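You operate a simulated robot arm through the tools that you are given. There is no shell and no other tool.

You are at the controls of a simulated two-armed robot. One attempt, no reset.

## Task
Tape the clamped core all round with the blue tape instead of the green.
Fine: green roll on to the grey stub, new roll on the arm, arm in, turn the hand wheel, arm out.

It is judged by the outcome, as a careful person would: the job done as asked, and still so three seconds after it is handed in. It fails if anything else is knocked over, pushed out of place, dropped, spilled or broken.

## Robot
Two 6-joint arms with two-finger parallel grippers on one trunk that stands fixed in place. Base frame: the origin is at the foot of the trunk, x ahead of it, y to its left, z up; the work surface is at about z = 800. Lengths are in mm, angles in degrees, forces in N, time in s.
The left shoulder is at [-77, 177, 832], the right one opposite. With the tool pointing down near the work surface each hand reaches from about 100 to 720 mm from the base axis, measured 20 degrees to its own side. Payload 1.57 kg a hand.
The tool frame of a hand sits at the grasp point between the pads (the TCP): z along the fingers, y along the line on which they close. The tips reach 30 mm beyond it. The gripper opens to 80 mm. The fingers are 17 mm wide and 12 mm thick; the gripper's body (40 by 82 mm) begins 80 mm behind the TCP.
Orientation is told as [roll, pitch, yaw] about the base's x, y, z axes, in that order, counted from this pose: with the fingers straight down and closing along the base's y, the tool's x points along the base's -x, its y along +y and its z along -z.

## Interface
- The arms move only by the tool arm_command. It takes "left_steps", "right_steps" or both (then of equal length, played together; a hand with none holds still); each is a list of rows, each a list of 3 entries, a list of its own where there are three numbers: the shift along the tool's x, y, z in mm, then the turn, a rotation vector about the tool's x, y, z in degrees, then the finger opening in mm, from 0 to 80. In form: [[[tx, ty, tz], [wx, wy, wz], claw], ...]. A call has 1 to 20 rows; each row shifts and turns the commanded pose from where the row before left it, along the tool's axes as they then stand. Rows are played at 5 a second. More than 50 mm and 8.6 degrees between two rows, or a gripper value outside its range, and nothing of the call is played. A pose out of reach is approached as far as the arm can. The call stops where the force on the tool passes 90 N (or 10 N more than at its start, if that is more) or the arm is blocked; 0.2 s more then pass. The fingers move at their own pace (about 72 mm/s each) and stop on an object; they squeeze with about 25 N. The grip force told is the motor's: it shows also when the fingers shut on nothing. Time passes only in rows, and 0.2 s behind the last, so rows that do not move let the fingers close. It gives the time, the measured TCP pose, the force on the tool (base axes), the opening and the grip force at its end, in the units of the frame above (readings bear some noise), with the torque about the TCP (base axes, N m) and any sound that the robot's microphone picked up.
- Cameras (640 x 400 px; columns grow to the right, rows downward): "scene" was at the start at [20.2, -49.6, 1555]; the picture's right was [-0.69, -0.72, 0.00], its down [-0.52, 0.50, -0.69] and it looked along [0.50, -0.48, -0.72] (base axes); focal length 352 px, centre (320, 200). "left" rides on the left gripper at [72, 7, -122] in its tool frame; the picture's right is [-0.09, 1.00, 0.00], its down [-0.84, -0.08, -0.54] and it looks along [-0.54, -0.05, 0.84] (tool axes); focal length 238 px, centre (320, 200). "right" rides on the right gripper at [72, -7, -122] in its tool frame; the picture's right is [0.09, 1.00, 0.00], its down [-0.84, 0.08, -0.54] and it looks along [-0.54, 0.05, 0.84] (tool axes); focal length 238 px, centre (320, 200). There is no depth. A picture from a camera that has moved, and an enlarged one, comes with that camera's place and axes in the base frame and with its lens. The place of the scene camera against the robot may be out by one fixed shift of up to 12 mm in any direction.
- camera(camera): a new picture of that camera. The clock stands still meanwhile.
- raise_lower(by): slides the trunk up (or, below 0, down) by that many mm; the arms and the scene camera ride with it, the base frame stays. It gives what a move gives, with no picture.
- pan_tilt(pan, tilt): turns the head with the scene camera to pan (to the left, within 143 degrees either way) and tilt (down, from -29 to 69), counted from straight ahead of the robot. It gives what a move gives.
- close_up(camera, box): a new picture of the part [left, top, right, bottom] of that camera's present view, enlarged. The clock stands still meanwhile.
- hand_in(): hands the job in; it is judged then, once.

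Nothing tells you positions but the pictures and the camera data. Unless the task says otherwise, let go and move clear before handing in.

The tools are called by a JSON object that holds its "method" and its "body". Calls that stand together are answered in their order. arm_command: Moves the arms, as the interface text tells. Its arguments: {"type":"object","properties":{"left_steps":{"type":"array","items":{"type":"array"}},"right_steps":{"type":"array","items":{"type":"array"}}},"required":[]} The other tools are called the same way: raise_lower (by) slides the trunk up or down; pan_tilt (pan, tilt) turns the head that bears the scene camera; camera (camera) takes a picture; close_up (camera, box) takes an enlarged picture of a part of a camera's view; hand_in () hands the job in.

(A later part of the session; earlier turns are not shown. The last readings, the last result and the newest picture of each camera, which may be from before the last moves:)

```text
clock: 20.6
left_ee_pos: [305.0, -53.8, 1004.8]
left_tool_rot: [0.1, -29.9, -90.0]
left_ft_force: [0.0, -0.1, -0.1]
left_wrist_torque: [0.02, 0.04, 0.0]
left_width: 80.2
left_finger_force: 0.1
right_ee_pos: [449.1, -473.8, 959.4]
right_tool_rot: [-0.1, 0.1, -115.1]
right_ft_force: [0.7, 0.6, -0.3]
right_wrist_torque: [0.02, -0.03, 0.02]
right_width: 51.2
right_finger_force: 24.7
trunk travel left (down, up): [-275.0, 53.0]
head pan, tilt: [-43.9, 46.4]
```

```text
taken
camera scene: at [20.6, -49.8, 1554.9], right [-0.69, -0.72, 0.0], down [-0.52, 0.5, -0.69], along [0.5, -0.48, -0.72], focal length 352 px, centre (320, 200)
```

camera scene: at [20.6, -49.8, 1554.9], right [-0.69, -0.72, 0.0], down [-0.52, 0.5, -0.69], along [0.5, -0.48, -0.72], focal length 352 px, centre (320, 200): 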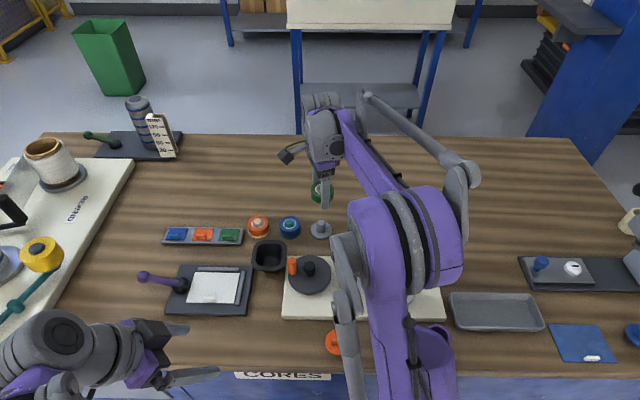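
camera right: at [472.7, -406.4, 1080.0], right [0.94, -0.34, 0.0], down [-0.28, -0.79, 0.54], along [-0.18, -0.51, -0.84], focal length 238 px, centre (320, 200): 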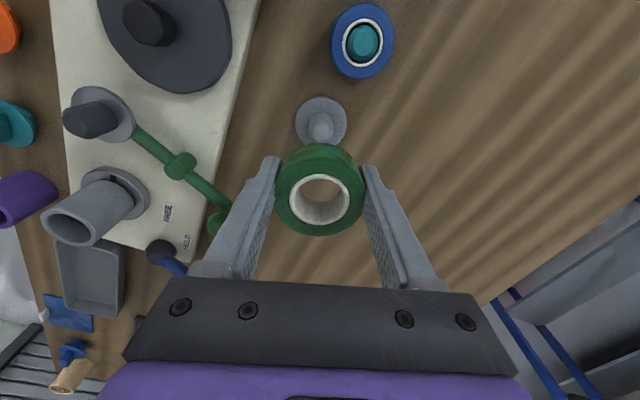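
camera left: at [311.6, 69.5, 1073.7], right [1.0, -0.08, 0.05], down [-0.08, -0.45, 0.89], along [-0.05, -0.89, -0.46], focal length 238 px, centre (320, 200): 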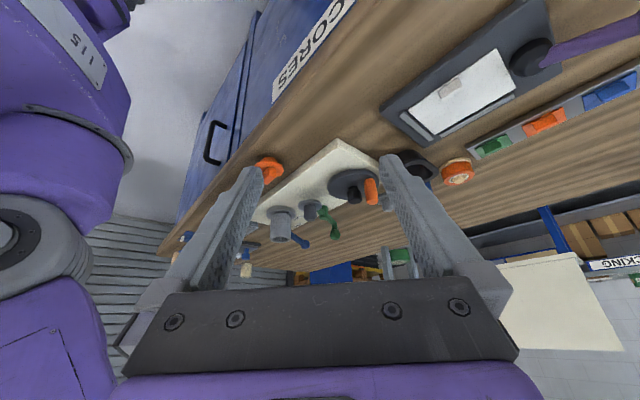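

The roll now hangs over the grey stub. I will enlarge to measure the stub's offset from the roll's axis.

{"method": "close_up", "body": {"camera": "right", "box": [260, 85, 380, 185]}}

{"method": "close_up", "body": {"camera": "right", "box": [40, 40, 260, 240]}}

{"method": "close_up", "body": {"camera": "scene", "box": [240, 160, 360, 260]}}

```text
4.00 times, centred on (320, 135) of right
camera zoom: at [472.7, -406.4, 1080.0], right [0.94, -0.34, 0.0], down [-0.28, -0.79, 0.54], along [-0.18, -0.51, -0.84], focal length 953 px, centre (320, 460)
```

zoom: 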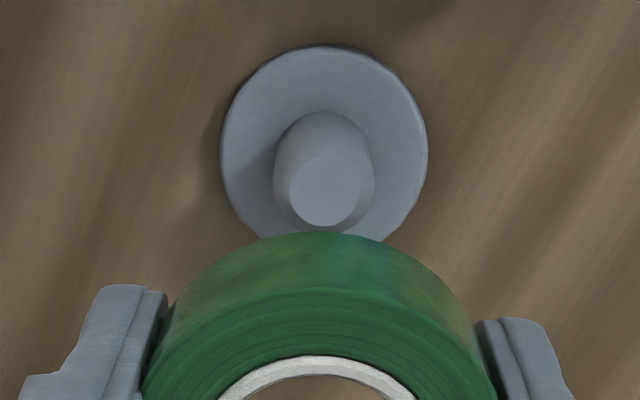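

```text
2.00 times, centred on (150, 140) of right
camera zoom: at [472.7, -406.4, 1080.0], right [0.94, -0.34, 0.0], down [-0.28, -0.79, 0.54], along [-0.18, -0.51, -0.84], focal length 477 px, centre (660, 320)
```

zoom: 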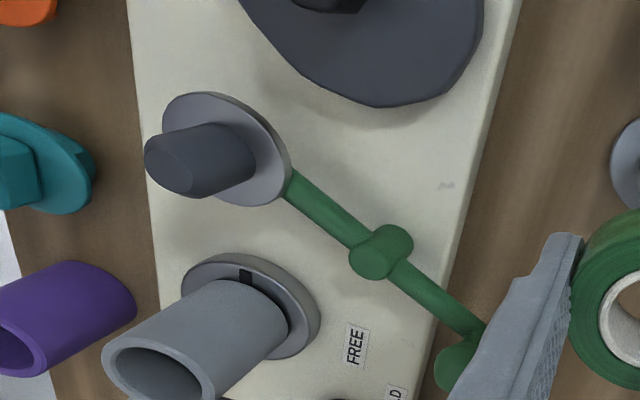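

```text
4.00 times, centred on (300, 210) of scene
camera zoom: at [20.6, -49.8, 1554.9], right [-0.69, -0.72, 0.0], down [-0.52, 0.5, -0.69], along [0.5, -0.48, -0.72], focal length 1409 px, centre (400, 160)
```

zoom: 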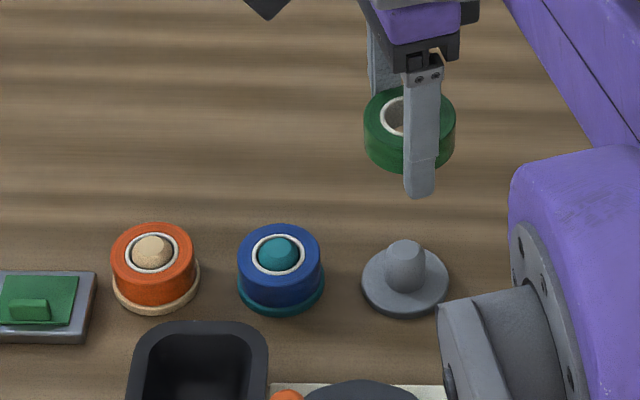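

The stub's axis is about 1–2 mm off the roll's axis. I will correct that, lower to just over the pin top, and check there.

{"method": "arm_command", "body": {"right_steps": [[[-1.3, 0.3, 20], [0, 0, 0], 30], [[0, 0, 30], [0, 0, 0], 30], [[0, 0, 25], [0, 0, 0], 30], [[0, 0, 15], [0, 0, 0], 30], [[0, 0, 0], [0, 0, 0], 30]]}}

{"method": "close_up", "body": {"camera": "right", "box": [250, 110, 390, 240]}}

{"method": "close_up", "body": {"camera": "left", "box": [360, 170, 440, 270]}}

{"method": "close_up", "body": {"camera": "scene", "box": [260, 170, 360, 250]}}

```text
clock: 21.8
left_ee_pos: [305.8, -53.1, 1004.5]
left_tool_rot: [0.0, -30.0, -89.9]
left_ft_force: [-0.5, 0.8, 0.7]
left_wrist_torque: [-0.02, 0.02, 0.0]
left_width: 80.1
left_finger_force: 0.1
right_ee_pos: [450.0, -475.1, 870.3]
right_tool_rot: [0.1, 0.0, -115.1]
right_ft_force: [0.3, -0.4, -0.7]
right_wrist_torque: [-0.05, 0.05, -0.02]
right_width: 51.2
right_finger_force: 24.8
trunk travel left (down, up): [-275.0, 53.0]
head pan, tilt: [-43.9, 46.4]
```

```text
3.08 times, centred on (320, 175) of right
camera zoom: at [472.8, -407.8, 990.2], right [0.94, -0.34, 0.0], down [-0.28, -0.79, 0.54], along [-0.18, -0.51, -0.84], focal length 733 px, centre (320, 277)
```

zoom: 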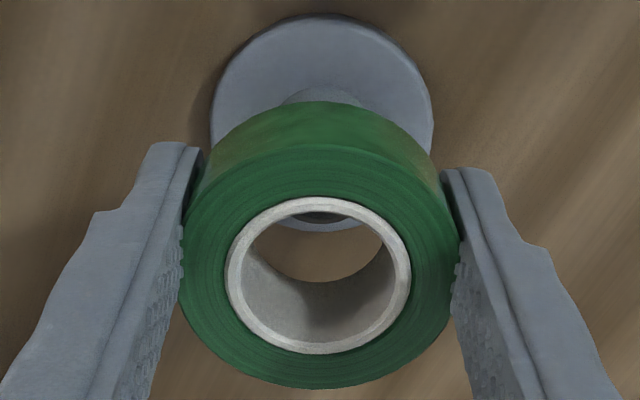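

```text
4.00 times, centred on (400, 220) of left
camera zoom: at [311.3, 69.8, 1073.7], right [1.0, -0.08, 0.05], down [-0.08, -0.45, 0.89], along [-0.05, -0.89, -0.46], focal length 953 px, centre (0, 120)
```

zoom: 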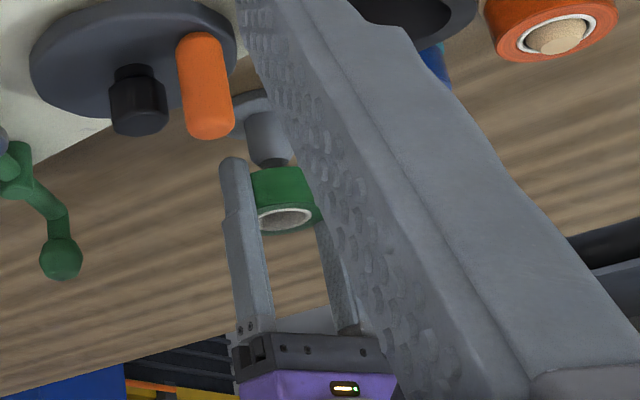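

```text
5.00 times, centred on (310, 210) of scene
camera zoom: at [20.1, -49.4, 1555.0], right [-0.69, -0.72, 0.0], down [-0.52, 0.5, -0.69], along [0.5, -0.48, -0.72], focal length 1761 px, centre (370, 150)
```

zoom: 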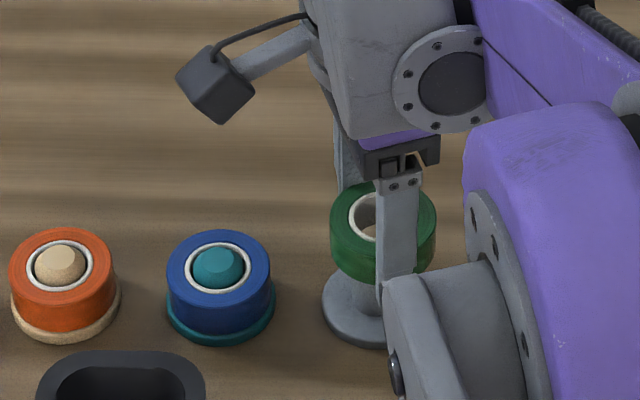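

The roll sits about 1 mm off the pin's axis, within the cone's guidance. I will correct slightly and lower over the pin while watching the force.

{"method": "arm_command", "body": {"right_steps": [[[1, 0.5, 5], [0, 0, 0], 30], [[0, 0, 5], [0, 0, 0], 30], [[0, 0, 5], [0, 0, 0], 30], [[0, 0, 0], [0, 0, 0], 30]]}}

{"method": "close_up", "body": {"camera": "right", "box": [250, 110, 390, 240]}}

{"method": "close_up", "body": {"camera": "left", "box": [370, 180, 430, 240]}}

```text
clock: 22.8
left_ee_pos: [305.6, -54.2, 1005.2]
left_tool_rot: [0.1, -30.0, -90.0]
left_ft_force: [-0.2, 0.0, 0.8]
left_wrist_torque: [0.03, -0.03, 0.01]
left_width: 79.8
left_finger_force: 0.1
right_ee_pos: [449.0, -475.7, 855.0]
right_tool_rot: [-0.1, 0.0, -115.1]
right_ft_force: [0.0, -0.1, -0.3]
right_wrist_torque: [0.02, 0.02, -0.02]
right_width: 51.1
right_finger_force: 24.7
trunk travel left (down, up): [-275.0, 53.0]
head pan, tilt: [-43.9, 46.4]
```

```text
3.08 times, centred on (320, 175) of right
camera zoom: at [472.6, -407.2, 975.0], right [0.94, -0.34, 0.0], down [-0.28, -0.79, 0.54], along [-0.18, -0.51, -0.84], focal length 733 px, centre (320, 277)
```

zoom: 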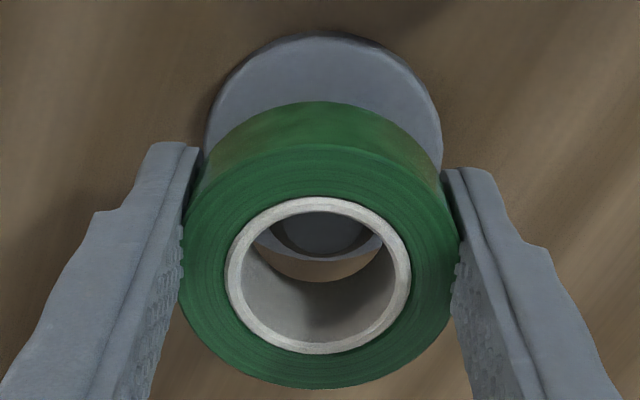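

```text
6.67 times, centred on (400, 210) of left
camera zoom: at [311.3, 69.7, 1073.7], right [1.0, -0.08, 0.05], down [-0.08, -0.45, 0.89], along [-0.05, -0.89, -0.46], focal length 1589 px, centre (-213, 133)
```

zoom: 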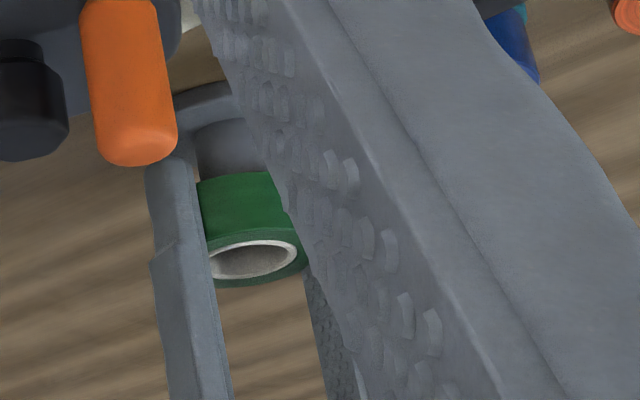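

The pin tip is entering the hole with no contact force. I will keep lowering in small steps.

{"method": "arm_command", "body": {"right_steps": [[[0, 0, 3], [0, 0, 0], 30], [[0, 0, 3], [0, 0, 0], 30], [[0, 0, 3], [0, 0, 0], 30], [[0, 0, 3], [0, 0, 0], 30], [[0, 0, 0], [0, 0, 0], 30]]}}

{"method": "close_up", "body": {"camera": "right", "box": [250, 110, 390, 240]}}

```text
clock: 24.0
left_ee_pos: [306.7, -54.3, 1005.6]
left_tool_rot: [0.1, -30.0, -90.0]
left_ft_force: [-0.7, 0.0, -0.1]
left_wrist_torque: [0.0, -0.04, 0.02]
left_width: 80.0
left_finger_force: 0.1
right_ee_pos: [449.9, -473.4, 842.3]
right_tool_rot: [0.0, 0.0, -115.0]
right_ft_force: [3.1, 1.1, 0.4]
right_wrist_torque: [0.02, -0.08, 0.04]
right_width: 50.9
right_finger_force: 25.6
trunk travel left (down, up): [-275.0, 53.0]
head pan, tilt: [-43.9, 46.4]
```

```text
3.08 times, centred on (320, 175) of right
camera zoom: at [473.3, -406.6, 962.9], right [0.94, -0.34, 0.0], down [-0.28, -0.79, 0.54], along [-0.18, -0.51, -0.84], focal length 733 px, centre (320, 277)
```

zoom: 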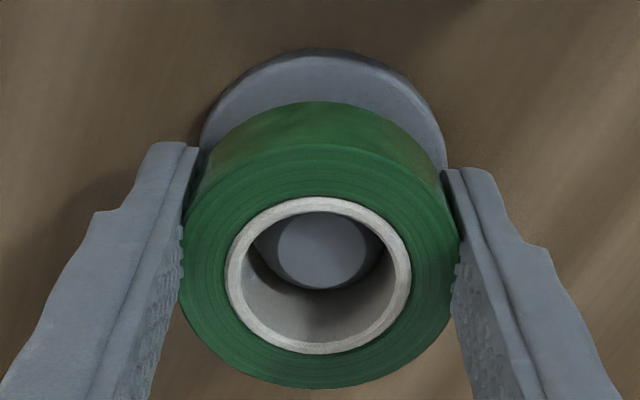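

The pin is now well inside the hole, with a slight side force of about 3 N. I will ease over a little and lower the last part, keeping the fingertips just clear of the bench.

{"method": "arm_command", "body": {"right_steps": [[[0.7, 0.7, 2], [0, 0, 0], 30], [[0, 0, 2], [0, 0, 0], 30], [[0, 0, 2], [0, 0, 0], 30], [[0, 0, 2], [0, 0, 0], 30], [[0, 0, 1], [0, 0, 0], 30], [[0, 0, 0], [0, 0, 0], 30]]}}

{"method": "close_up", "body": {"camera": "right", "box": [250, 110, 390, 240]}}

{"method": "close_up", "body": {"camera": "scene", "box": [260, 180, 360, 260]}}

```text
clock: 25.4
left_ee_pos: [303.5, -51.3, 1007.3]
left_tool_rot: [0.3, -30.0, -90.1]
left_ft_force: [0.9, 0.2, 0.2]
left_wrist_torque: [-0.01, 0.0, 0.04]
left_width: 79.9
left_finger_force: 0.1
right_ee_pos: [450.0, -473.8, 837.7]
right_tool_rot: [0.5, 0.0, -115.0]
right_ft_force: [11.9, -19.3, 77.4]
right_wrist_torque: [0.66, 1.36, 0.81]
right_width: 51.2
right_finger_force: 25.6
trunk travel left (down, up): [-275.0, 53.0]
head pan, tilt: [-43.9, 46.4]
```

```text
3.08 times, centred on (320, 175) of right
camera zoom: at [472.6, -405.9, 958.6], right [0.94, -0.34, 0.01], down [-0.29, -0.79, 0.54], along [-0.18, -0.51, -0.84], focal length 733 px, centre (320, 277)
```

zoom: 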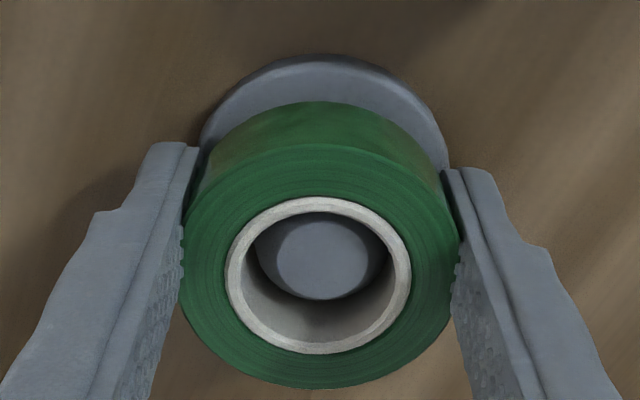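

```text
5.00 times, centred on (310, 220) of scene
camera zoom: at [16.1, -46.2, 1555.6], right [-0.69, -0.72, 0.0], down [-0.52, 0.5, -0.69], along [0.5, -0.48, -0.72], focal length 1761 px, centre (370, 100)
```

zoom: 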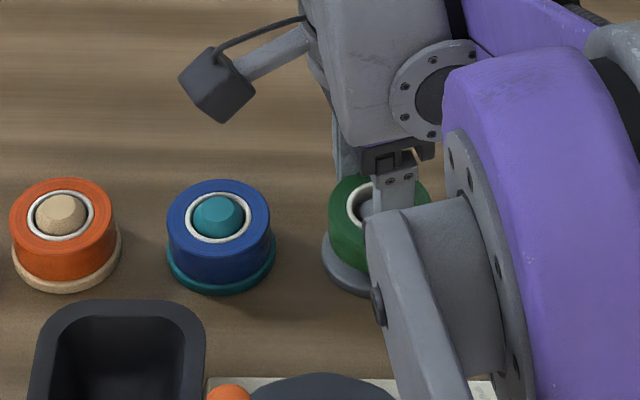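

The fingertips have landed on the stub's wide flange, as it is wider than the roll, so the roll still sits about 8 mm high on the pin. I will relieve the pressure, let go, and see how it drops.

{"method": "arm_command", "body": {"right_steps": [[[0, 0, -3], [0, 0, 0], 30], [[0, 0, -3], [0, 0, 0], 30], [[0, 0, 0], [0, 0, 0], 30]]}}

```text
clock: 26.2
left_ee_pos: [304.4, -53.8, 1005.2]
left_tool_rot: [0.1, -30.0, -90.0]
left_ft_force: [0.1, -0.3, -0.8]
left_wrist_torque: [-0.02, 0.0, -0.03]
left_width: 79.8
left_finger_force: 0.0
right_ee_pos: [450.1, -473.6, 837.7]
right_tool_rot: [0.0, 0.1, -114.9]
right_ft_force: [-0.6, 0.3, 0.2]
right_wrist_torque: [0.04, -0.01, 0.0]
right_width: 51.2
right_finger_force: 24.8
trunk travel left (down, up): [-275.0, 53.0]
head pan, tilt: [-43.9, 46.4]
```

The load is gone. I will open the fingers just enough, rise, and look.

{"method": "arm_command", "body": {"right_steps": [[[0, 0, 0], [0, 0, 0], 56], [[0, 0, 0], [0, 0, 0], 66], [[0, 0, 0], [0, 0, 0], 66], [[0, 0, -10], [0, 0, 0], 66], [[0, 0, -20], [0, 0, 0], 66], [[0, 0, -25], [0, 0, 0], 66], [[0, 0, 0], [0, 0, 0], 66]]}}

{"method": "camera", "body": {"camera": "right"}}

{"method": "close_up", "body": {"camera": "right", "box": [250, 90, 390, 220]}}

{"method": "close_up", "body": {"camera": "scene", "box": [260, 180, 360, 260]}}

```text
clock: 27.8
left_ee_pos: [305.5, -52.6, 1004.8]
left_tool_rot: [0.0, -30.0, -90.0]
left_ft_force: [0.2, 0.8, 0.1]
left_wrist_torque: [0.02, 0.0, 0.03]
left_width: 79.8
left_finger_force: 0.1
right_ee_pos: [448.1, -476.0, 893.3]
right_tool_rot: [0.0, 0.0, -114.9]
right_ft_force: [0.1, 0.8, 0.2]
right_wrist_torque: [0.03, -0.03, -0.01]
right_width: 66.0
right_finger_force: 0.1
trunk travel left (down, up): [-275.0, 53.0]
head pan, tilt: [-43.9, 46.4]
```

```text
taken
camera right: at [473.3, -407.1, 1015.2], right [0.94, -0.34, 0.0], down [-0.28, -0.79, 0.54], along [-0.18, -0.51, -0.84], focal length 238 px, centre (320, 200)
```

right: 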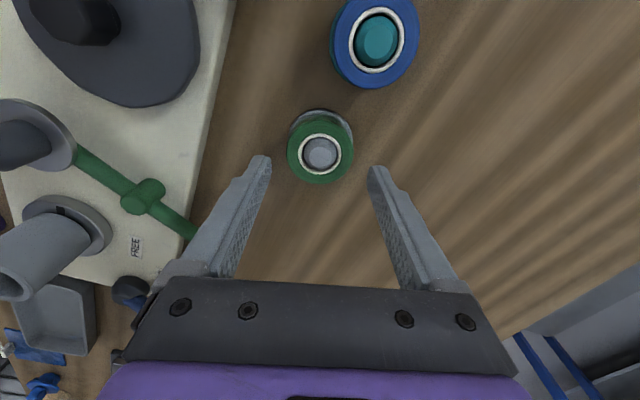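

```text
3.08 times, centred on (320, 155) of right
camera zoom: at [473.3, -407.1, 1015.2], right [0.94, -0.34, 0.0], down [-0.28, -0.79, 0.54], along [-0.18, -0.51, -0.84], focal length 733 px, centre (320, 338)
```

zoom: 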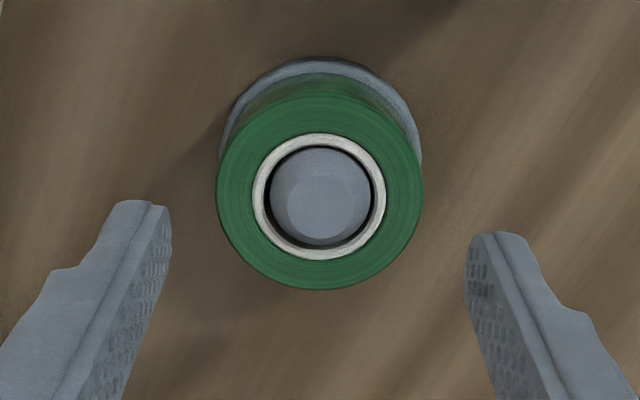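

```text
5.00 times, centred on (310, 220) of scene
camera zoom: at [20.4, -49.9, 1554.9], right [-0.69, -0.72, 0.0], down [-0.52, 0.5, -0.69], along [0.5, -0.48, -0.72], focal length 1761 px, centre (370, 100)
```

zoom: 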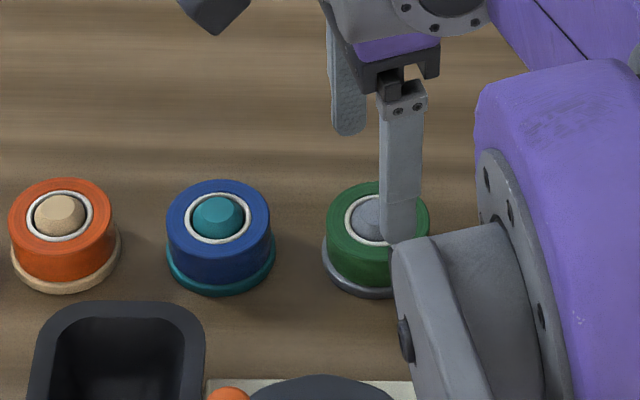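

The green roll has dropped fully onto the grey stub, looking just like its neighbours. The blue roll is at about (506, -416); I will rise and hover over it.

{"method": "arm_command", "body": {"right_steps": [[[0, 0, -37], [0, 0, 0], 80], [[26, 9, 0], [0, 0, 0], 80], [[26, 9, 0], [0, 0, 0], 80], [[26, 9, 0], [0, 0, 0], 80], [[0, 0, 0], [0, 0, 0], 80], [[0, 0, 0], [0, 0, 0], 80]]}}

{"method": "camera", "body": {"camera": "right"}}

{"method": "close_up", "body": {"camera": "right", "box": [250, 80, 390, 210]}}

{"method": "close_up", "body": {"camera": "scene", "box": [230, 180, 350, 280]}}

```text
clock: 29.2
left_ee_pos: [305.8, -53.5, 1004.7]
left_tool_rot: [0.1, -30.0, -90.0]
left_ft_force: [-0.9, 0.6, 0.0]
left_wrist_torque: [-0.01, 0.02, 0.03]
left_width: 79.9
left_finger_force: 0.0
right_ee_pos: [508.2, -416.4, 933.1]
right_tool_rot: [-0.1, -0.1, -115.0]
right_ft_force: [-0.8, 0.0, -1.1]
right_wrist_torque: [0.0, 0.05, 0.0]
right_width: 79.9
right_finger_force: 0.0
trunk travel left (down, up): [-275.0, 53.0]
head pan, tilt: [-43.9, 46.4]
```

```text
taken
camera right: at [531.9, -348.3, 1053.1], right [0.94, -0.34, 0.0], down [-0.28, -0.79, 0.54], along [-0.18, -0.51, -0.84], focal length 238 px, centre (320, 200)
```

right: 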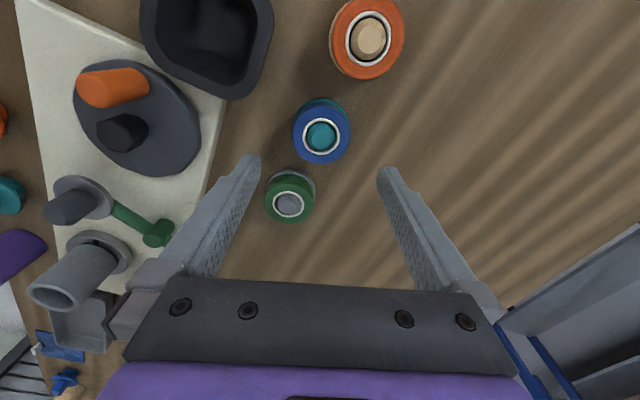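

```text
3.08 times, centred on (320, 145) of right
camera zoom: at [531.9, -348.3, 1053.1], right [0.94, -0.34, 0.0], down [-0.28, -0.79, 0.54], along [-0.18, -0.51, -0.84], focal length 733 px, centre (320, 369)
```

zoom: 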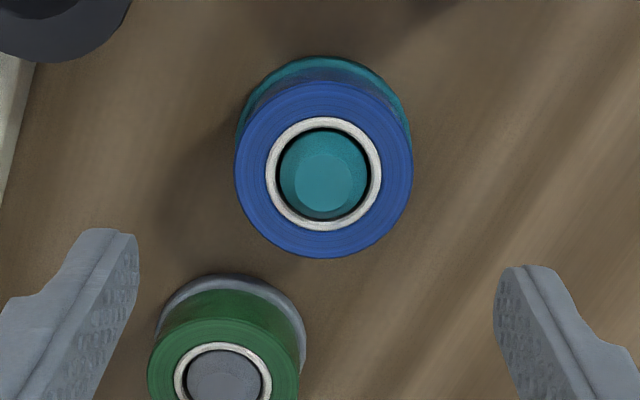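

```text
4.00 times, centred on (290, 230) of scene
camera zoom: at [20.4, -49.4, 1555.0], right [-0.69, -0.72, 0.0], down [-0.52, 0.5, -0.69], along [0.5, -0.48, -0.72], focal length 1409 px, centre (440, 80)
```

zoom: 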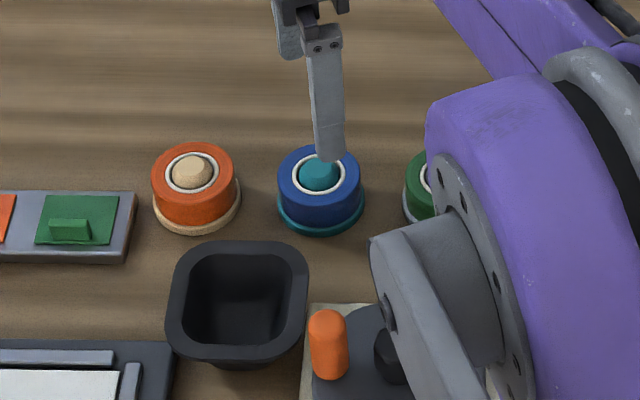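

The blue roll is within 1–2 mm of the hand's axis. I will correct, go down to just over its flange, and grip it.

{"method": "arm_command", "body": {"right_steps": [[[0.9, 1.5, 40], [0, 0, 0], 80], [[0, 0, 30], [0, 0, 0], 80], [[0, 0, 12], [0, 0, 0], 80], [[0, 0, 9], [0, 0, 0], 80], [[0, 0, 0], [0, 0, 0], 80]]}}

{"method": "close_up", "body": {"camera": "right", "box": [230, 110, 410, 240]}}

{"method": "close_up", "body": {"camera": "scene", "box": [250, 180, 350, 260]}}

```text
clock: 30.4
left_ee_pos: [305.4, -54.7, 1005.1]
left_tool_rot: [0.1, -30.0, -90.0]
left_ft_force: [-0.1, -0.6, -0.2]
left_wrist_torque: [0.0, 0.01, -0.04]
left_width: 80.1
left_finger_force: 0.0
right_ee_pos: [508.4, -414.7, 840.2]
right_tool_rot: [0.0, 0.0, -115.0]
right_ft_force: [-0.4, 0.5, 0.0]
right_wrist_torque: [-0.02, 0.0, 0.02]
right_width: 80.0
right_finger_force: 0.1
trunk travel left (down, up): [-275.0, 53.0]
head pan, tilt: [-43.9, 46.4]
```

```text
3.08 times, centred on (320, 175) of right
camera zoom: at [532.2, -347.6, 961.7], right [0.94, -0.34, 0.0], down [-0.28, -0.79, 0.54], along [-0.18, -0.51, -0.84], focal length 733 px, centre (320, 277)
```

zoom: 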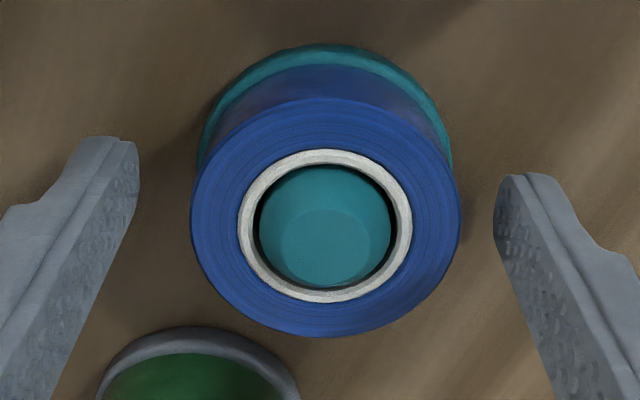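

```text
5.00 times, centred on (300, 220) of scene
camera zoom: at [20.1, -49.5, 1555.0], right [-0.69, -0.72, 0.0], down [-0.52, 0.5, -0.69], along [0.5, -0.48, -0.72], focal length 1761 px, centre (420, 100)
```

zoom: 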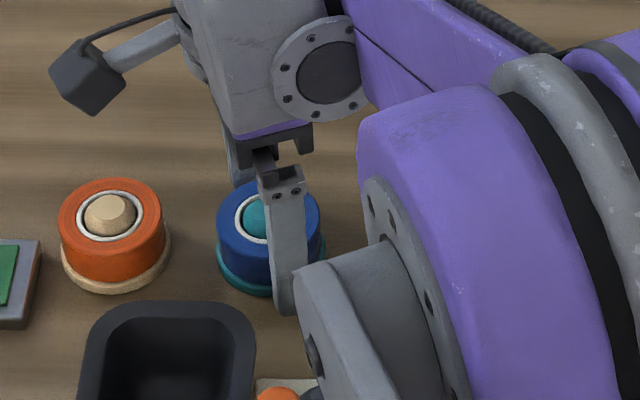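

The roll is about 2 mm to one side between the fingers. I will shift, then close.

{"method": "arm_command", "body": {"right_steps": [[[1.5, 2, 0], [0, 0, 0], 80], [[0, 0, 0], [0, 0, 0], 64], [[0, 0, 0], [0, 0, 0], 30], [[0, 0, 0], [0, 0, 0], 30], [[0, 0, 0], [0, 0, 0], 30]]}}

{"method": "close_up", "body": {"camera": "right", "box": [230, 110, 410, 240]}}

```text
clock: 31.6
left_ee_pos: [304.7, -53.6, 1004.0]
left_tool_rot: [0.1, -30.1, -90.0]
left_ft_force: [0.5, 0.2, -0.4]
left_wrist_torque: [0.0, 0.02, 0.0]
left_width: 79.8
left_finger_force: 0.0
right_ee_pos: [511.6, -415.4, 841.3]
right_tool_rot: [0.0, 0.0, -115.0]
right_ft_force: [-0.5, -0.1, 0.1]
right_wrist_torque: [0.02, -0.01, -0.02]
right_width: 50.9
right_finger_force: 25.3
trunk travel left (down, up): [-275.0, 53.0]
head pan, tilt: [-43.9, 46.4]
```

```text
3.08 times, centred on (320, 175) of right
camera zoom: at [534.9, -347.1, 961.3], right [0.94, -0.34, 0.0], down [-0.28, -0.79, 0.54], along [-0.18, -0.51, -0.84], focal length 733 px, centre (320, 277)
```

zoom: 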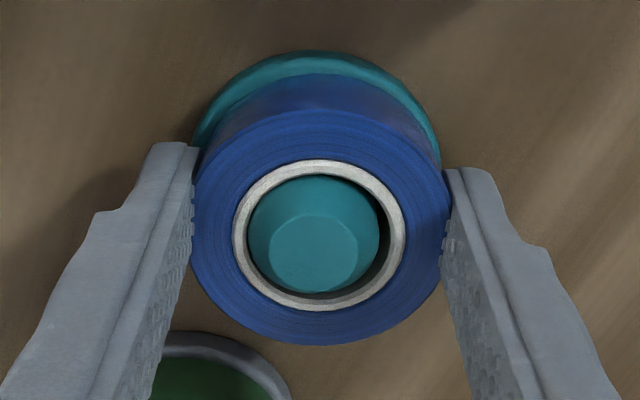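

The blue roll is gripped at 51 mm with no side force. I will lift it slowly off its stub.

{"method": "arm_command", "body": {"right_steps": [[[0, 0, -1], [0, 0, 0], 30], [[0, 0, -1], [0, 0, 0], 30], [[0, 0, -1], [0, 0, 0], 30], [[0, 0, -1], [0, 0, 0], 30], [[0, 0, -2], [0, 0, 0], 30], [[0, 0, -3], [0, 0, 0], 30], [[0, 0, -4], [0, 0, 0], 30], [[0, 0, -5], [0, 0, 0], 30], [[0, 0, -7], [0, 0, 0], 30], [[0, 0, -10], [0, 0, 0], 30], [[0, 0, -15], [0, 0, 0], 30], [[0, 0, -20], [0, 0, 0], 30], [[0, 0, -25], [0, 0, 0], 30], [[0, 0, -25], [0, 0, 0], 30], [[0, 0, 0], [0, 0, 0], 30]]}}

{"method": "camera", "body": {"camera": "right"}}

{"method": "camera", "body": {"camera": "scene"}}

```text
clock: 34.8
left_ee_pos: [305.9, -55.0, 1004.4]
left_tool_rot: [0.1, -30.0, -89.9]
left_ft_force: [0.6, 0.1, -0.4]
left_wrist_torque: [-0.01, -0.01, -0.01]
left_width: 79.7
left_finger_force: 0.0
right_ee_pos: [510.1, -415.8, 959.0]
right_tool_rot: [-0.1, 0.1, -115.0]
right_ft_force: [0.9, 0.5, -0.2]
right_wrist_torque: [-0.05, 0.0, -0.01]
right_width: 51.0
right_finger_force: 25.0
trunk travel left (down, up): [-275.0, 53.0]
head pan, tilt: [-43.9, 46.4]
```

```text
taken
camera right: at [534.9, -347.7, 1080.6], right [0.94, -0.34, 0.0], down [-0.28, -0.79, 0.54], along [-0.18, -0.51, -0.84], focal length 238 px, centre (320, 200)
```

right: 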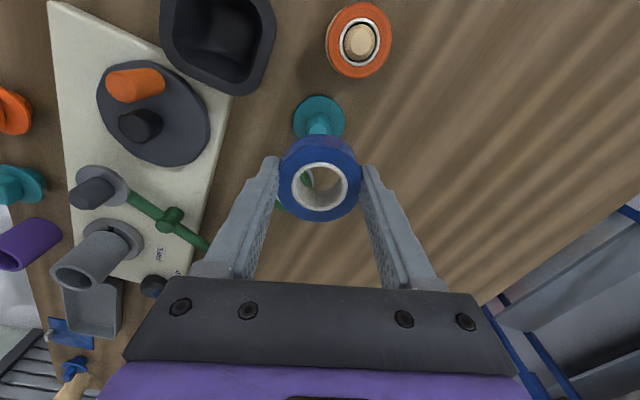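

```text
taken
camera scene: at [20.4, -49.8, 1554.9], right [-0.69, -0.72, 0.0], down [-0.52, 0.5, -0.69], along [0.5, -0.48, -0.72], focal length 352 px, centre (320, 200)
```

scene: 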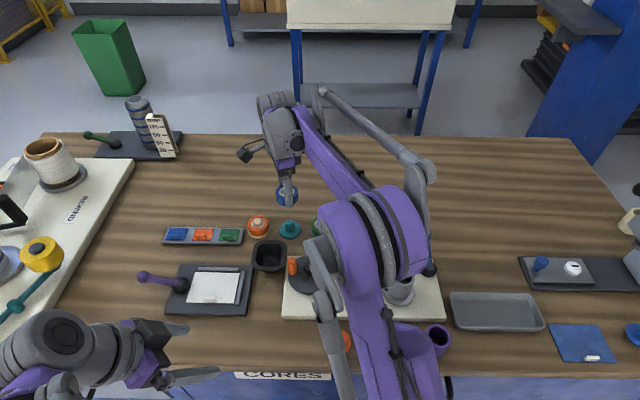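

The blue roll is off its stub and held level. I will carry it over to hover above the arm's bare pin near (265, -386).

{"method": "arm_command", "body": {"right_steps": [[[-6, -20, 0], [0, 0, 0], 30], [[-12, -36, 0], [0, 0, 0], 30], [[-13, -40, 0], [0, 0, 0], 30], [[-13, -40, 0], [0, 0, 0], 30], [[-13, -40, 0], [0, 0, 0], 30], [[-13, -36, 0], [0, 0, 0], 30], [[-7, -22, 0], [0, 0, 0], 30], [[0, 0, 0], [0, 0, 0], 30], [[0, 0, 0], [0, 0, 0], 30]]}}

{"method": "camera", "body": {"camera": "right"}}

{"method": "close_up", "body": {"camera": "right", "box": [250, 90, 390, 220]}}

{"method": "close_up", "body": {"camera": "left", "box": [260, 180, 380, 280]}}

```text
clock: 36.8
left_ee_pos: [305.2, -53.1, 1003.6]
left_tool_rot: [0.1, -29.9, -90.0]
left_ft_force: [0.2, 0.1, 0.0]
left_wrist_torque: [-0.05, -0.01, -0.02]
left_width: 80.3
left_finger_force: 0.1
right_ee_pos: [267.5, -383.6, 960.2]
right_tool_rot: [-0.1, 0.0, -115.1]
right_ft_force: [0.0, 0.6, -0.6]
right_wrist_torque: [0.03, 0.0, 0.0]
right_width: 50.5
right_finger_force: 24.8
trunk travel left (down, up): [-275.0, 53.0]
head pan, tilt: [-43.9, 46.4]
```

```text
taken
camera right: at [290.4, -315.6, 1081.5], right [0.94, -0.34, 0.0], down [-0.28, -0.79, 0.54], along [-0.18, -0.51, -0.84], focal length 238 px, centre (320, 200)
```

right: 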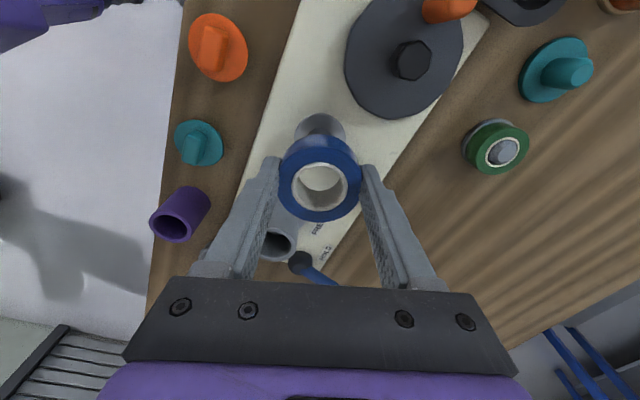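

```text
3.08 times, centred on (320, 155) of right
camera zoom: at [290.4, -315.6, 1081.5], right [0.94, -0.34, 0.0], down [-0.28, -0.79, 0.54], along [-0.18, -0.51, -0.84], focal length 733 px, centre (320, 338)
```

zoom: 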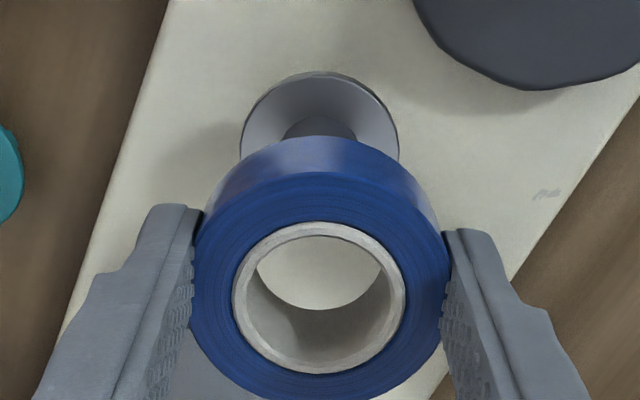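

```text
4.00 times, centred on (320, 230) of left
camera zoom: at [311.2, 69.7, 1073.7], right [1.0, -0.08, 0.05], down [-0.08, -0.45, 0.89], along [-0.05, -0.89, -0.46], focal length 953 px, centre (320, 80)
```

zoom: 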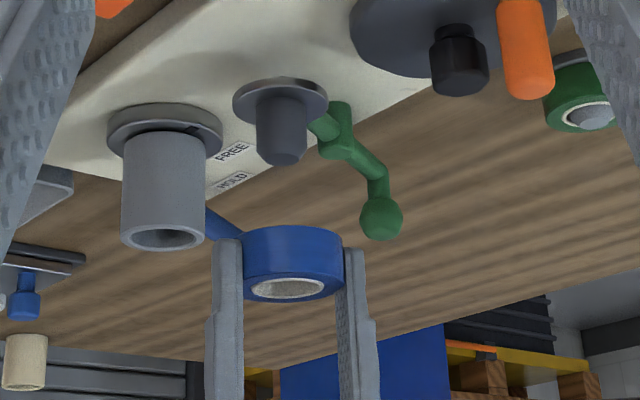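

I will enlarge both views to compare the pin's axis with the roll's axis.

{"method": "close_up", "body": {"camera": "left", "box": [280, 190, 350, 260]}}

{"method": "close_up", "body": {"camera": "right", "box": [280, 100, 360, 160]}}

{"method": "close_up", "body": {"camera": "scene", "box": [310, 220, 430, 320]}}

```text
5.71 times, centred on (315, 225) of left
camera zoom: at [311.2, 69.7, 1073.7], right [1.0, -0.08, 0.05], down [-0.08, -0.45, 0.89], along [-0.05, -0.89, -0.46], focal length 1362 px, centre (349, 57)
```

zoom: 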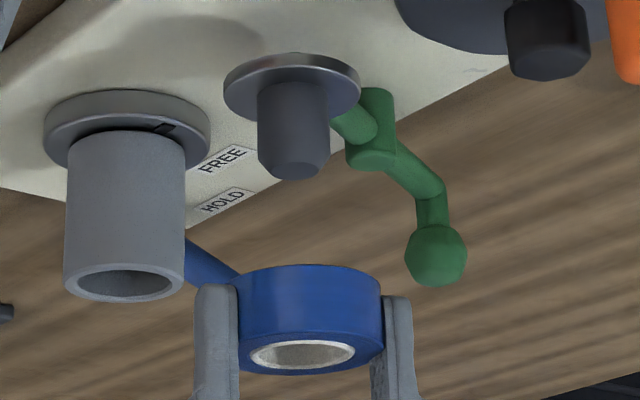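

```text
6.67 times, centred on (320, 130) of right
camera zoom: at [290.4, -315.6, 1081.5], right [0.94, -0.34, 0.0], down [-0.28, -0.79, 0.54], along [-0.18, -0.51, -0.84], focal length 1589 px, centre (320, 667)
```

zoom: 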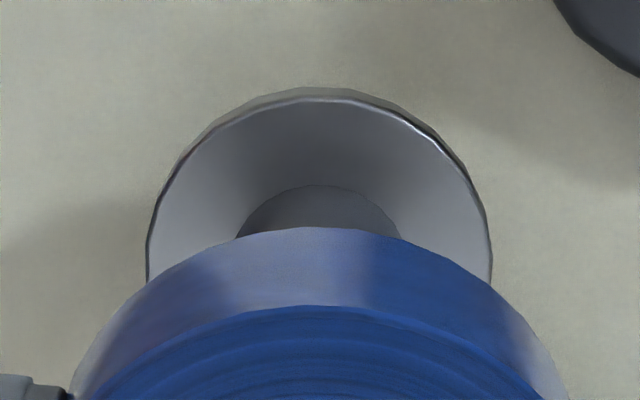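

```text
4.00 times, centred on (370, 270) of scene
camera zoom: at [20.0, -49.4, 1555.0], right [-0.69, -0.72, 0.0], down [-0.52, 0.5, -0.69], along [0.5, -0.48, -0.72], focal length 1409 px, centre (120, -80)
```

zoom: 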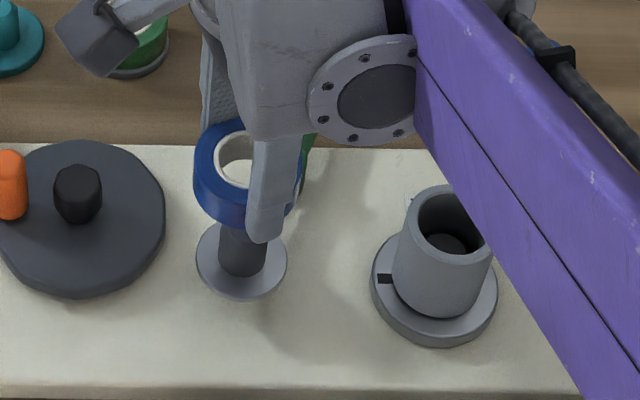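

The pin's axis is about 4.5 mm further from the camera than the roll's axis, pin top near z 882, flange near z 852. I will shift by that and lower to just over the pin top.

{"method": "arm_command", "body": {"right_steps": [[[-4.5, 0, 10], [0, 0, 0], 30], [[0, 0, 15], [0, 0, 0], 30], [[0, 0, 12], [0, 0, 0], 30], [[0, 0, 0], [0, 0, 0], 30]]}}

{"method": "close_up", "body": {"camera": "right", "box": [250, 100, 390, 230]}}

{"method": "close_up", "body": {"camera": "left", "box": [280, 190, 350, 260]}}

```text
clock: 37.8
left_ee_pos: [304.5, -53.2, 1005.0]
left_tool_rot: [0.1, -30.0, -90.0]
left_ft_force: [-0.3, 0.7, -0.4]
left_wrist_torque: [0.0, 0.0, -0.01]
left_width: 80.0
left_finger_force: 0.1
right_ee_pos: [266.2, -389.4, 922.1]
right_tool_rot: [0.0, -0.1, -114.9]
right_ft_force: [-0.6, -0.6, -0.9]
right_wrist_torque: [0.05, -0.01, 0.01]
right_width: 50.7
right_finger_force: 24.9
trunk travel left (down, up): [-275.0, 53.0]
head pan, tilt: [-43.9, 46.4]
```

```text
3.08 times, centred on (320, 165) of right
camera zoom: at [289.2, -321.7, 1042.7], right [0.94, -0.34, 0.0], down [-0.28, -0.79, 0.54], along [-0.18, -0.51, -0.84], focal length 733 px, centre (320, 308)
```

zoom: 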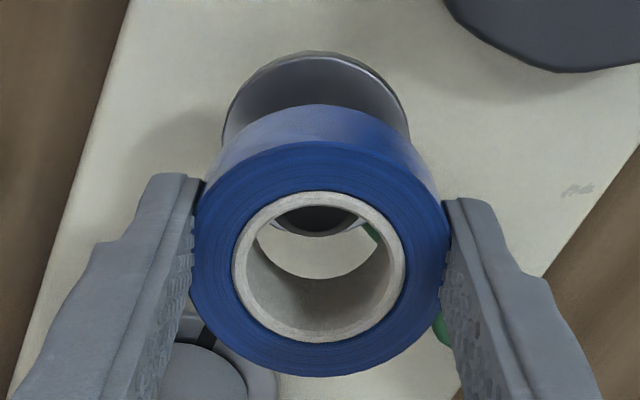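

```text
5.71 times, centred on (315, 225) of left
camera zoom: at [311.3, 69.7, 1073.7], right [1.0, -0.08, 0.05], down [-0.08, -0.45, 0.89], along [-0.05, -0.89, -0.46], focal length 1362 px, centre (349, 57)
```

zoom: 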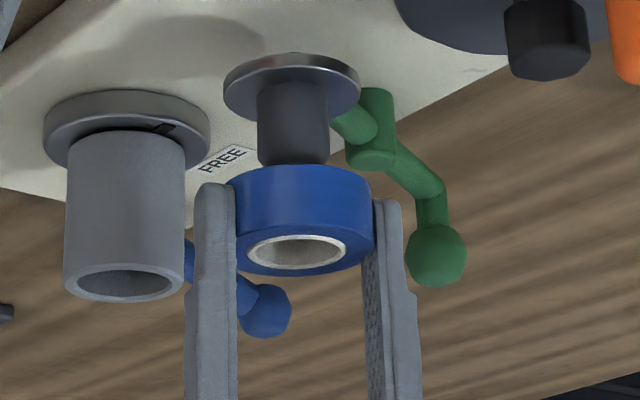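

The axes now agree within about 1 mm. I will nudge slightly and lower over the pin, watching the force.

{"method": "arm_command", "body": {"right_steps": [[[0.5, -0.5, 4], [0, 0, 0], 30], [[0, 0, 4], [0, 0, 0], 30], [[0, 0, 4], [0, 0, 0], 30], [[0, 0, 4], [0, 0, 0], 30], [[0, 0, 0], [0, 0, 0], 30]]}}

{"method": "close_up", "body": {"camera": "right", "box": [250, 100, 390, 230]}}

{"method": "close_up", "body": {"camera": "left", "box": [280, 190, 350, 260]}}

```text
clock: 39.0
left_ee_pos: [304.7, -54.7, 1004.9]
left_tool_rot: [0.1, -30.0, -90.0]
left_ft_force: [0.5, 0.4, -0.4]
left_wrist_torque: [-0.03, 0.0, 0.04]
left_width: 79.9
left_finger_force: 0.0
right_ee_pos: [264.2, -389.3, 906.8]
right_tool_rot: [0.1, 0.1, -115.0]
right_ft_force: [0.7, 0.9, -0.1]
right_wrist_torque: [0.03, 0.03, 0.0]
right_width: 51.0
right_finger_force: 25.0
trunk travel left (down, up): [-275.0, 53.0]
head pan, tilt: [-43.9, 46.4]
```

```text
3.08 times, centred on (320, 165) of right
camera zoom: at [288.0, -320.7, 1027.3], right [0.94, -0.34, 0.0], down [-0.28, -0.79, 0.54], along [-0.18, -0.51, -0.84], focal length 733 px, centre (320, 308)
```

zoom: 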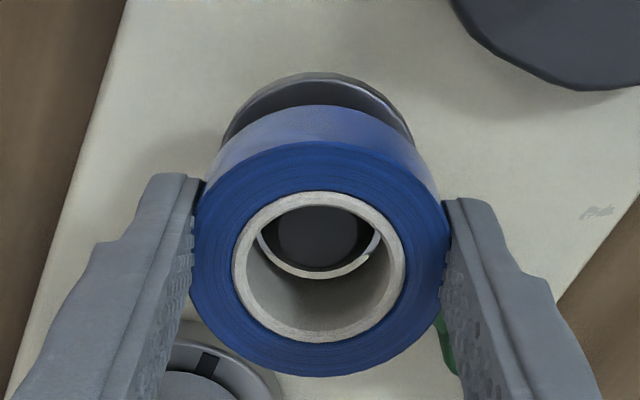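

```text
5.71 times, centred on (315, 225) of left
camera zoom: at [311.4, 69.8, 1073.7], right [1.0, -0.08, 0.05], down [-0.08, -0.45, 0.89], along [-0.05, -0.89, -0.46], focal length 1362 px, centre (349, 57)
```

zoom: 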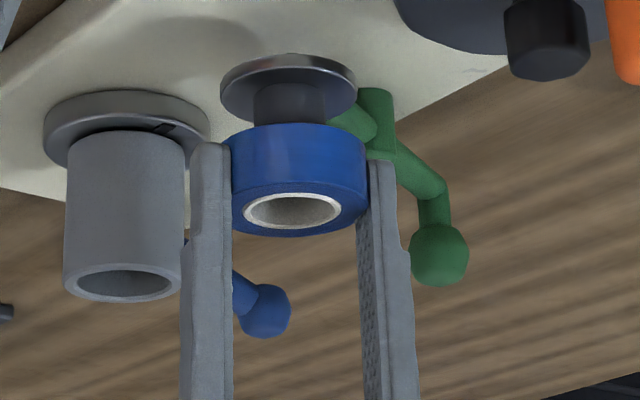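

The pin is entering the hole without force. I will continue down in small steps.

{"method": "arm_command", "body": {"right_steps": [[[0, 0, 3], [0, 0, 0], 30], [[0, 0, 3], [0, 0, 0], 30], [[0, 0, 3], [0, 0, 0], 30], [[0, 0, 3], [0, 0, 0], 30], [[0, 0, 2], [0, 0, 0], 30], [[0, 0, 2], [0, 0, 0], 30], [[0, 0, 0], [0, 0, 0], 30]]}}

{"method": "close_up", "body": {"camera": "right", "box": [250, 100, 390, 230]}}

{"method": "close_up", "body": {"camera": "left", "box": [280, 190, 350, 260]}}

```text
clock: 40.6
left_ee_pos: [305.4, -53.8, 1005.8]
left_tool_rot: [0.2, -30.0, -90.0]
left_ft_force: [-0.3, -0.7, 0.3]
left_wrist_torque: [0.01, 0.02, -0.02]
left_width: 80.2
left_finger_force: 0.0
right_ee_pos: [265.3, -387.4, 889.9]
right_tool_rot: [0.0, -0.1, -115.0]
right_ft_force: [0.3, 0.9, -0.4]
right_wrist_torque: [-0.02, 0.03, -0.03]
right_width: 51.0
right_finger_force: 25.5
trunk travel left (down, up): [-275.0, 53.0]
head pan, tilt: [-43.9, 46.4]
```

```text
3.08 times, centred on (320, 165) of right
camera zoom: at [289.0, -320.4, 1011.3], right [0.94, -0.34, 0.0], down [-0.28, -0.79, 0.54], along [-0.18, -0.51, -0.84], focal length 733 px, centre (320, 308)
```

zoom: 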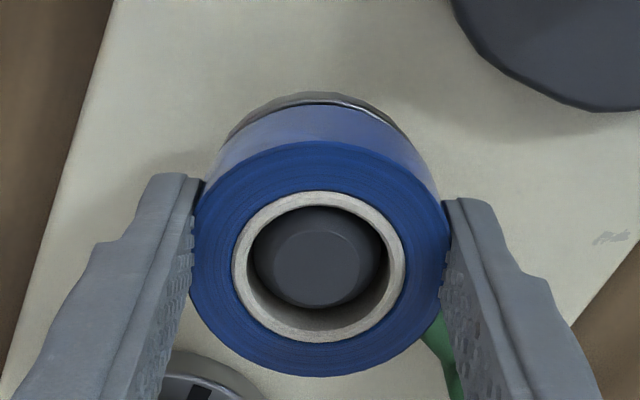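

```text
5.71 times, centred on (315, 225) of left
camera zoom: at [311.4, 69.7, 1073.7], right [1.0, -0.08, 0.05], down [-0.08, -0.45, 0.89], along [-0.05, -0.89, -0.46], focal length 1362 px, centre (349, 57)
```

zoom: 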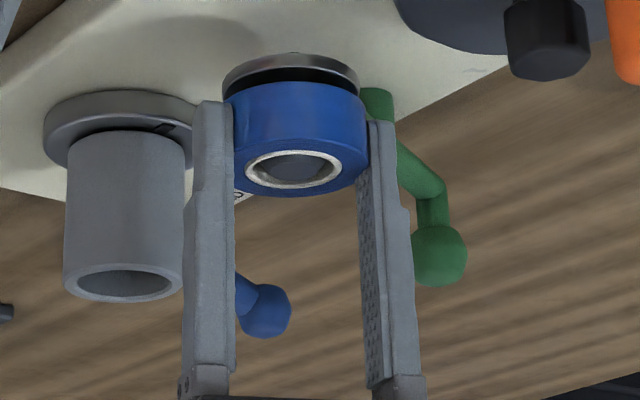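

The roll is about 4–5 mm above its seat. I will go on in 1 mm steps.

{"method": "arm_command", "body": {"right_steps": [[[0, 0, 1], [0, 0, 0], 30], [[0, 0, 1], [0, 0, 0], 30], [[0, 0, 1], [0, 0, 0], 30], [[0, 0, 1], [0, 0, 0], 30], [[0, 0, 0], [0, 0, 0], 30]]}}

{"method": "close_up", "body": {"camera": "left", "box": [280, 190, 350, 260]}}

```text
clock: 41.8
left_ee_pos: [303.7, -53.9, 1004.3]
left_tool_rot: [0.1, -30.0, -90.0]
left_ft_force: [-0.5, -0.6, -0.6]
left_wrist_torque: [0.04, 0.01, 0.0]
left_width: 79.9
left_finger_force: 0.0
right_ee_pos: [265.9, -389.0, 887.8]
right_tool_rot: [0.0, 0.0, -114.9]
right_ft_force: [-1.1, 1.7, 0.7]
right_wrist_torque: [0.05, 0.02, 0.01]
right_width: 50.7
right_finger_force: 25.3
trunk travel left (down, up): [-275.0, 53.0]
head pan, tilt: [-43.9, 46.4]
```

```text
5.71 times, centred on (315, 225) of left
camera zoom: at [311.3, 69.8, 1073.7], right [1.0, -0.08, 0.05], down [-0.08, -0.45, 0.89], along [-0.05, -0.89, -0.46], focal length 1362 px, centre (349, 57)
```

zoom: 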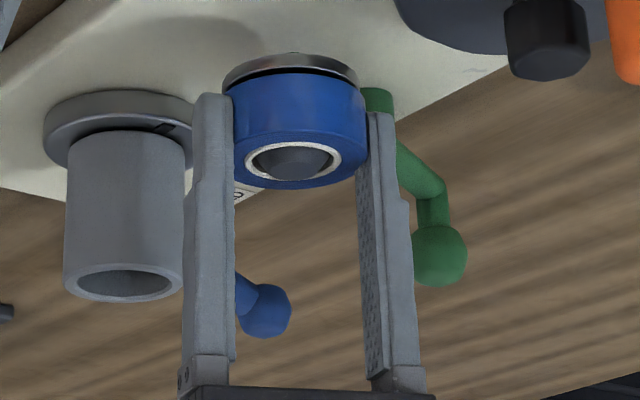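

A gap of about 2 mm is left, still without force. I will press down a little further.

{"method": "arm_command", "body": {"right_steps": [[[0, 0, 1], [0, 0, 0], 30], [[0, 0, 1], [0, 0, 0], 30], [[0, 0, 1], [0, 0, 0], 30], [[0, 0, 0], [0, 0, 0], 30]]}}

{"method": "close_up", "body": {"camera": "left", "box": [280, 190, 350, 260]}}

{"method": "close_up", "body": {"camera": "right", "box": [250, 100, 390, 230]}}

```text
clock: 42.8
left_ee_pos: [305.5, -51.8, 1005.1]
left_tool_rot: [0.2, -30.0, -90.0]
left_ft_force: [0.7, -0.2, -0.6]
left_wrist_torque: [-0.01, -0.01, -0.03]
left_width: 79.9
left_finger_force: 0.0
right_ee_pos: [264.1, -387.2, 884.5]
right_tool_rot: [0.2, 0.0, -115.0]
right_ft_force: [1.5, -1.5, 15.7]
right_wrist_torque: [0.04, 0.03, 0.05]
right_width: 50.5
right_finger_force: 25.1
trunk travel left (down, up): [-275.0, 53.0]
head pan, tilt: [-43.9, 46.4]
```

```text
5.71 times, centred on (315, 225) of left
camera zoom: at [311.1, 70.2, 1073.9], right [1.0, -0.08, 0.05], down [-0.08, -0.45, 0.89], along [-0.05, -0.89, -0.46], focal length 1362 px, centre (349, 57)
```

zoom: 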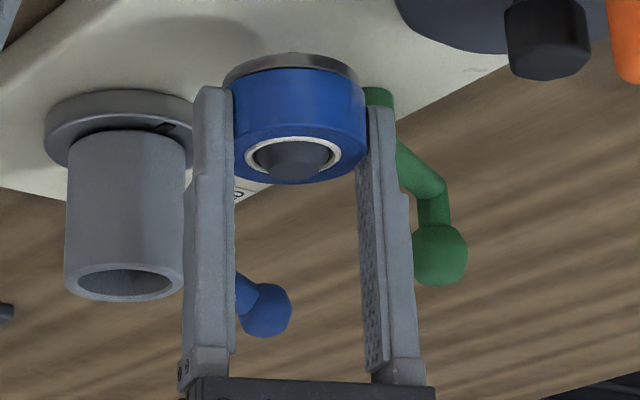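

```text
3.08 times, centred on (320, 165) of right
camera zoom: at [288.7, -320.4, 1005.6], right [0.94, -0.34, 0.0], down [-0.28, -0.79, 0.54], along [-0.18, -0.51, -0.84], focal length 733 px, centre (320, 308)
```

zoom: 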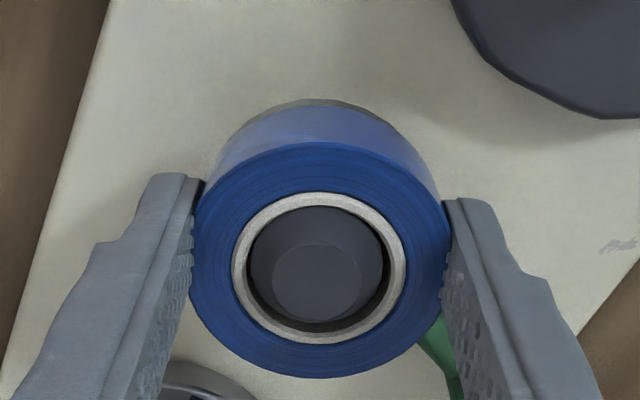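

The gap has closed and 16 N is felt. One more millimetre will tell whether it is fully seated.

{"method": "arm_command", "body": {"right_steps": [[[0, 0, 1], [0, 0, 0], 30], [[0, 0, 0], [0, 0, 0], 30]]}}

{"method": "close_up", "body": {"camera": "left", "box": [285, 195, 340, 240]}}

```text
clock: 43.4
left_ee_pos: [305.7, -53.5, 1005.0]
left_tool_rot: [0.2, -30.0, -89.9]
left_ft_force: [0.5, -0.1, 0.3]
left_wrist_torque: [-0.01, -0.02, -0.03]
left_width: 80.1
left_finger_force: 0.1
right_ee_pos: [264.6, -387.8, 883.6]
right_tool_rot: [0.1, 0.1, -115.1]
right_ft_force: [1.1, -1.3, 15.1]
right_wrist_torque: [0.02, 0.05, 0.0]
right_width: 50.7
right_finger_force: 25.1
trunk travel left (down, up): [-275.0, 53.0]
head pan, tilt: [-43.9, 46.4]
```

```text
8.89 times, centred on (312, 218) of left
camera zoom: at [311.0, 70.2, 1073.8], right [1.0, -0.08, 0.05], down [-0.08, -0.45, 0.89], along [-0.05, -0.89, -0.46], focal length 2119 px, centre (387, 44)
```

zoom: 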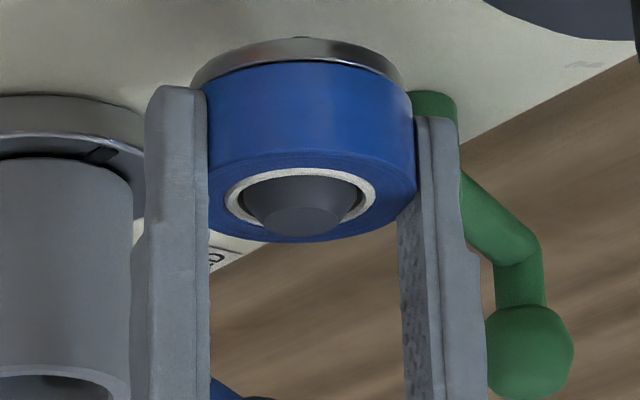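

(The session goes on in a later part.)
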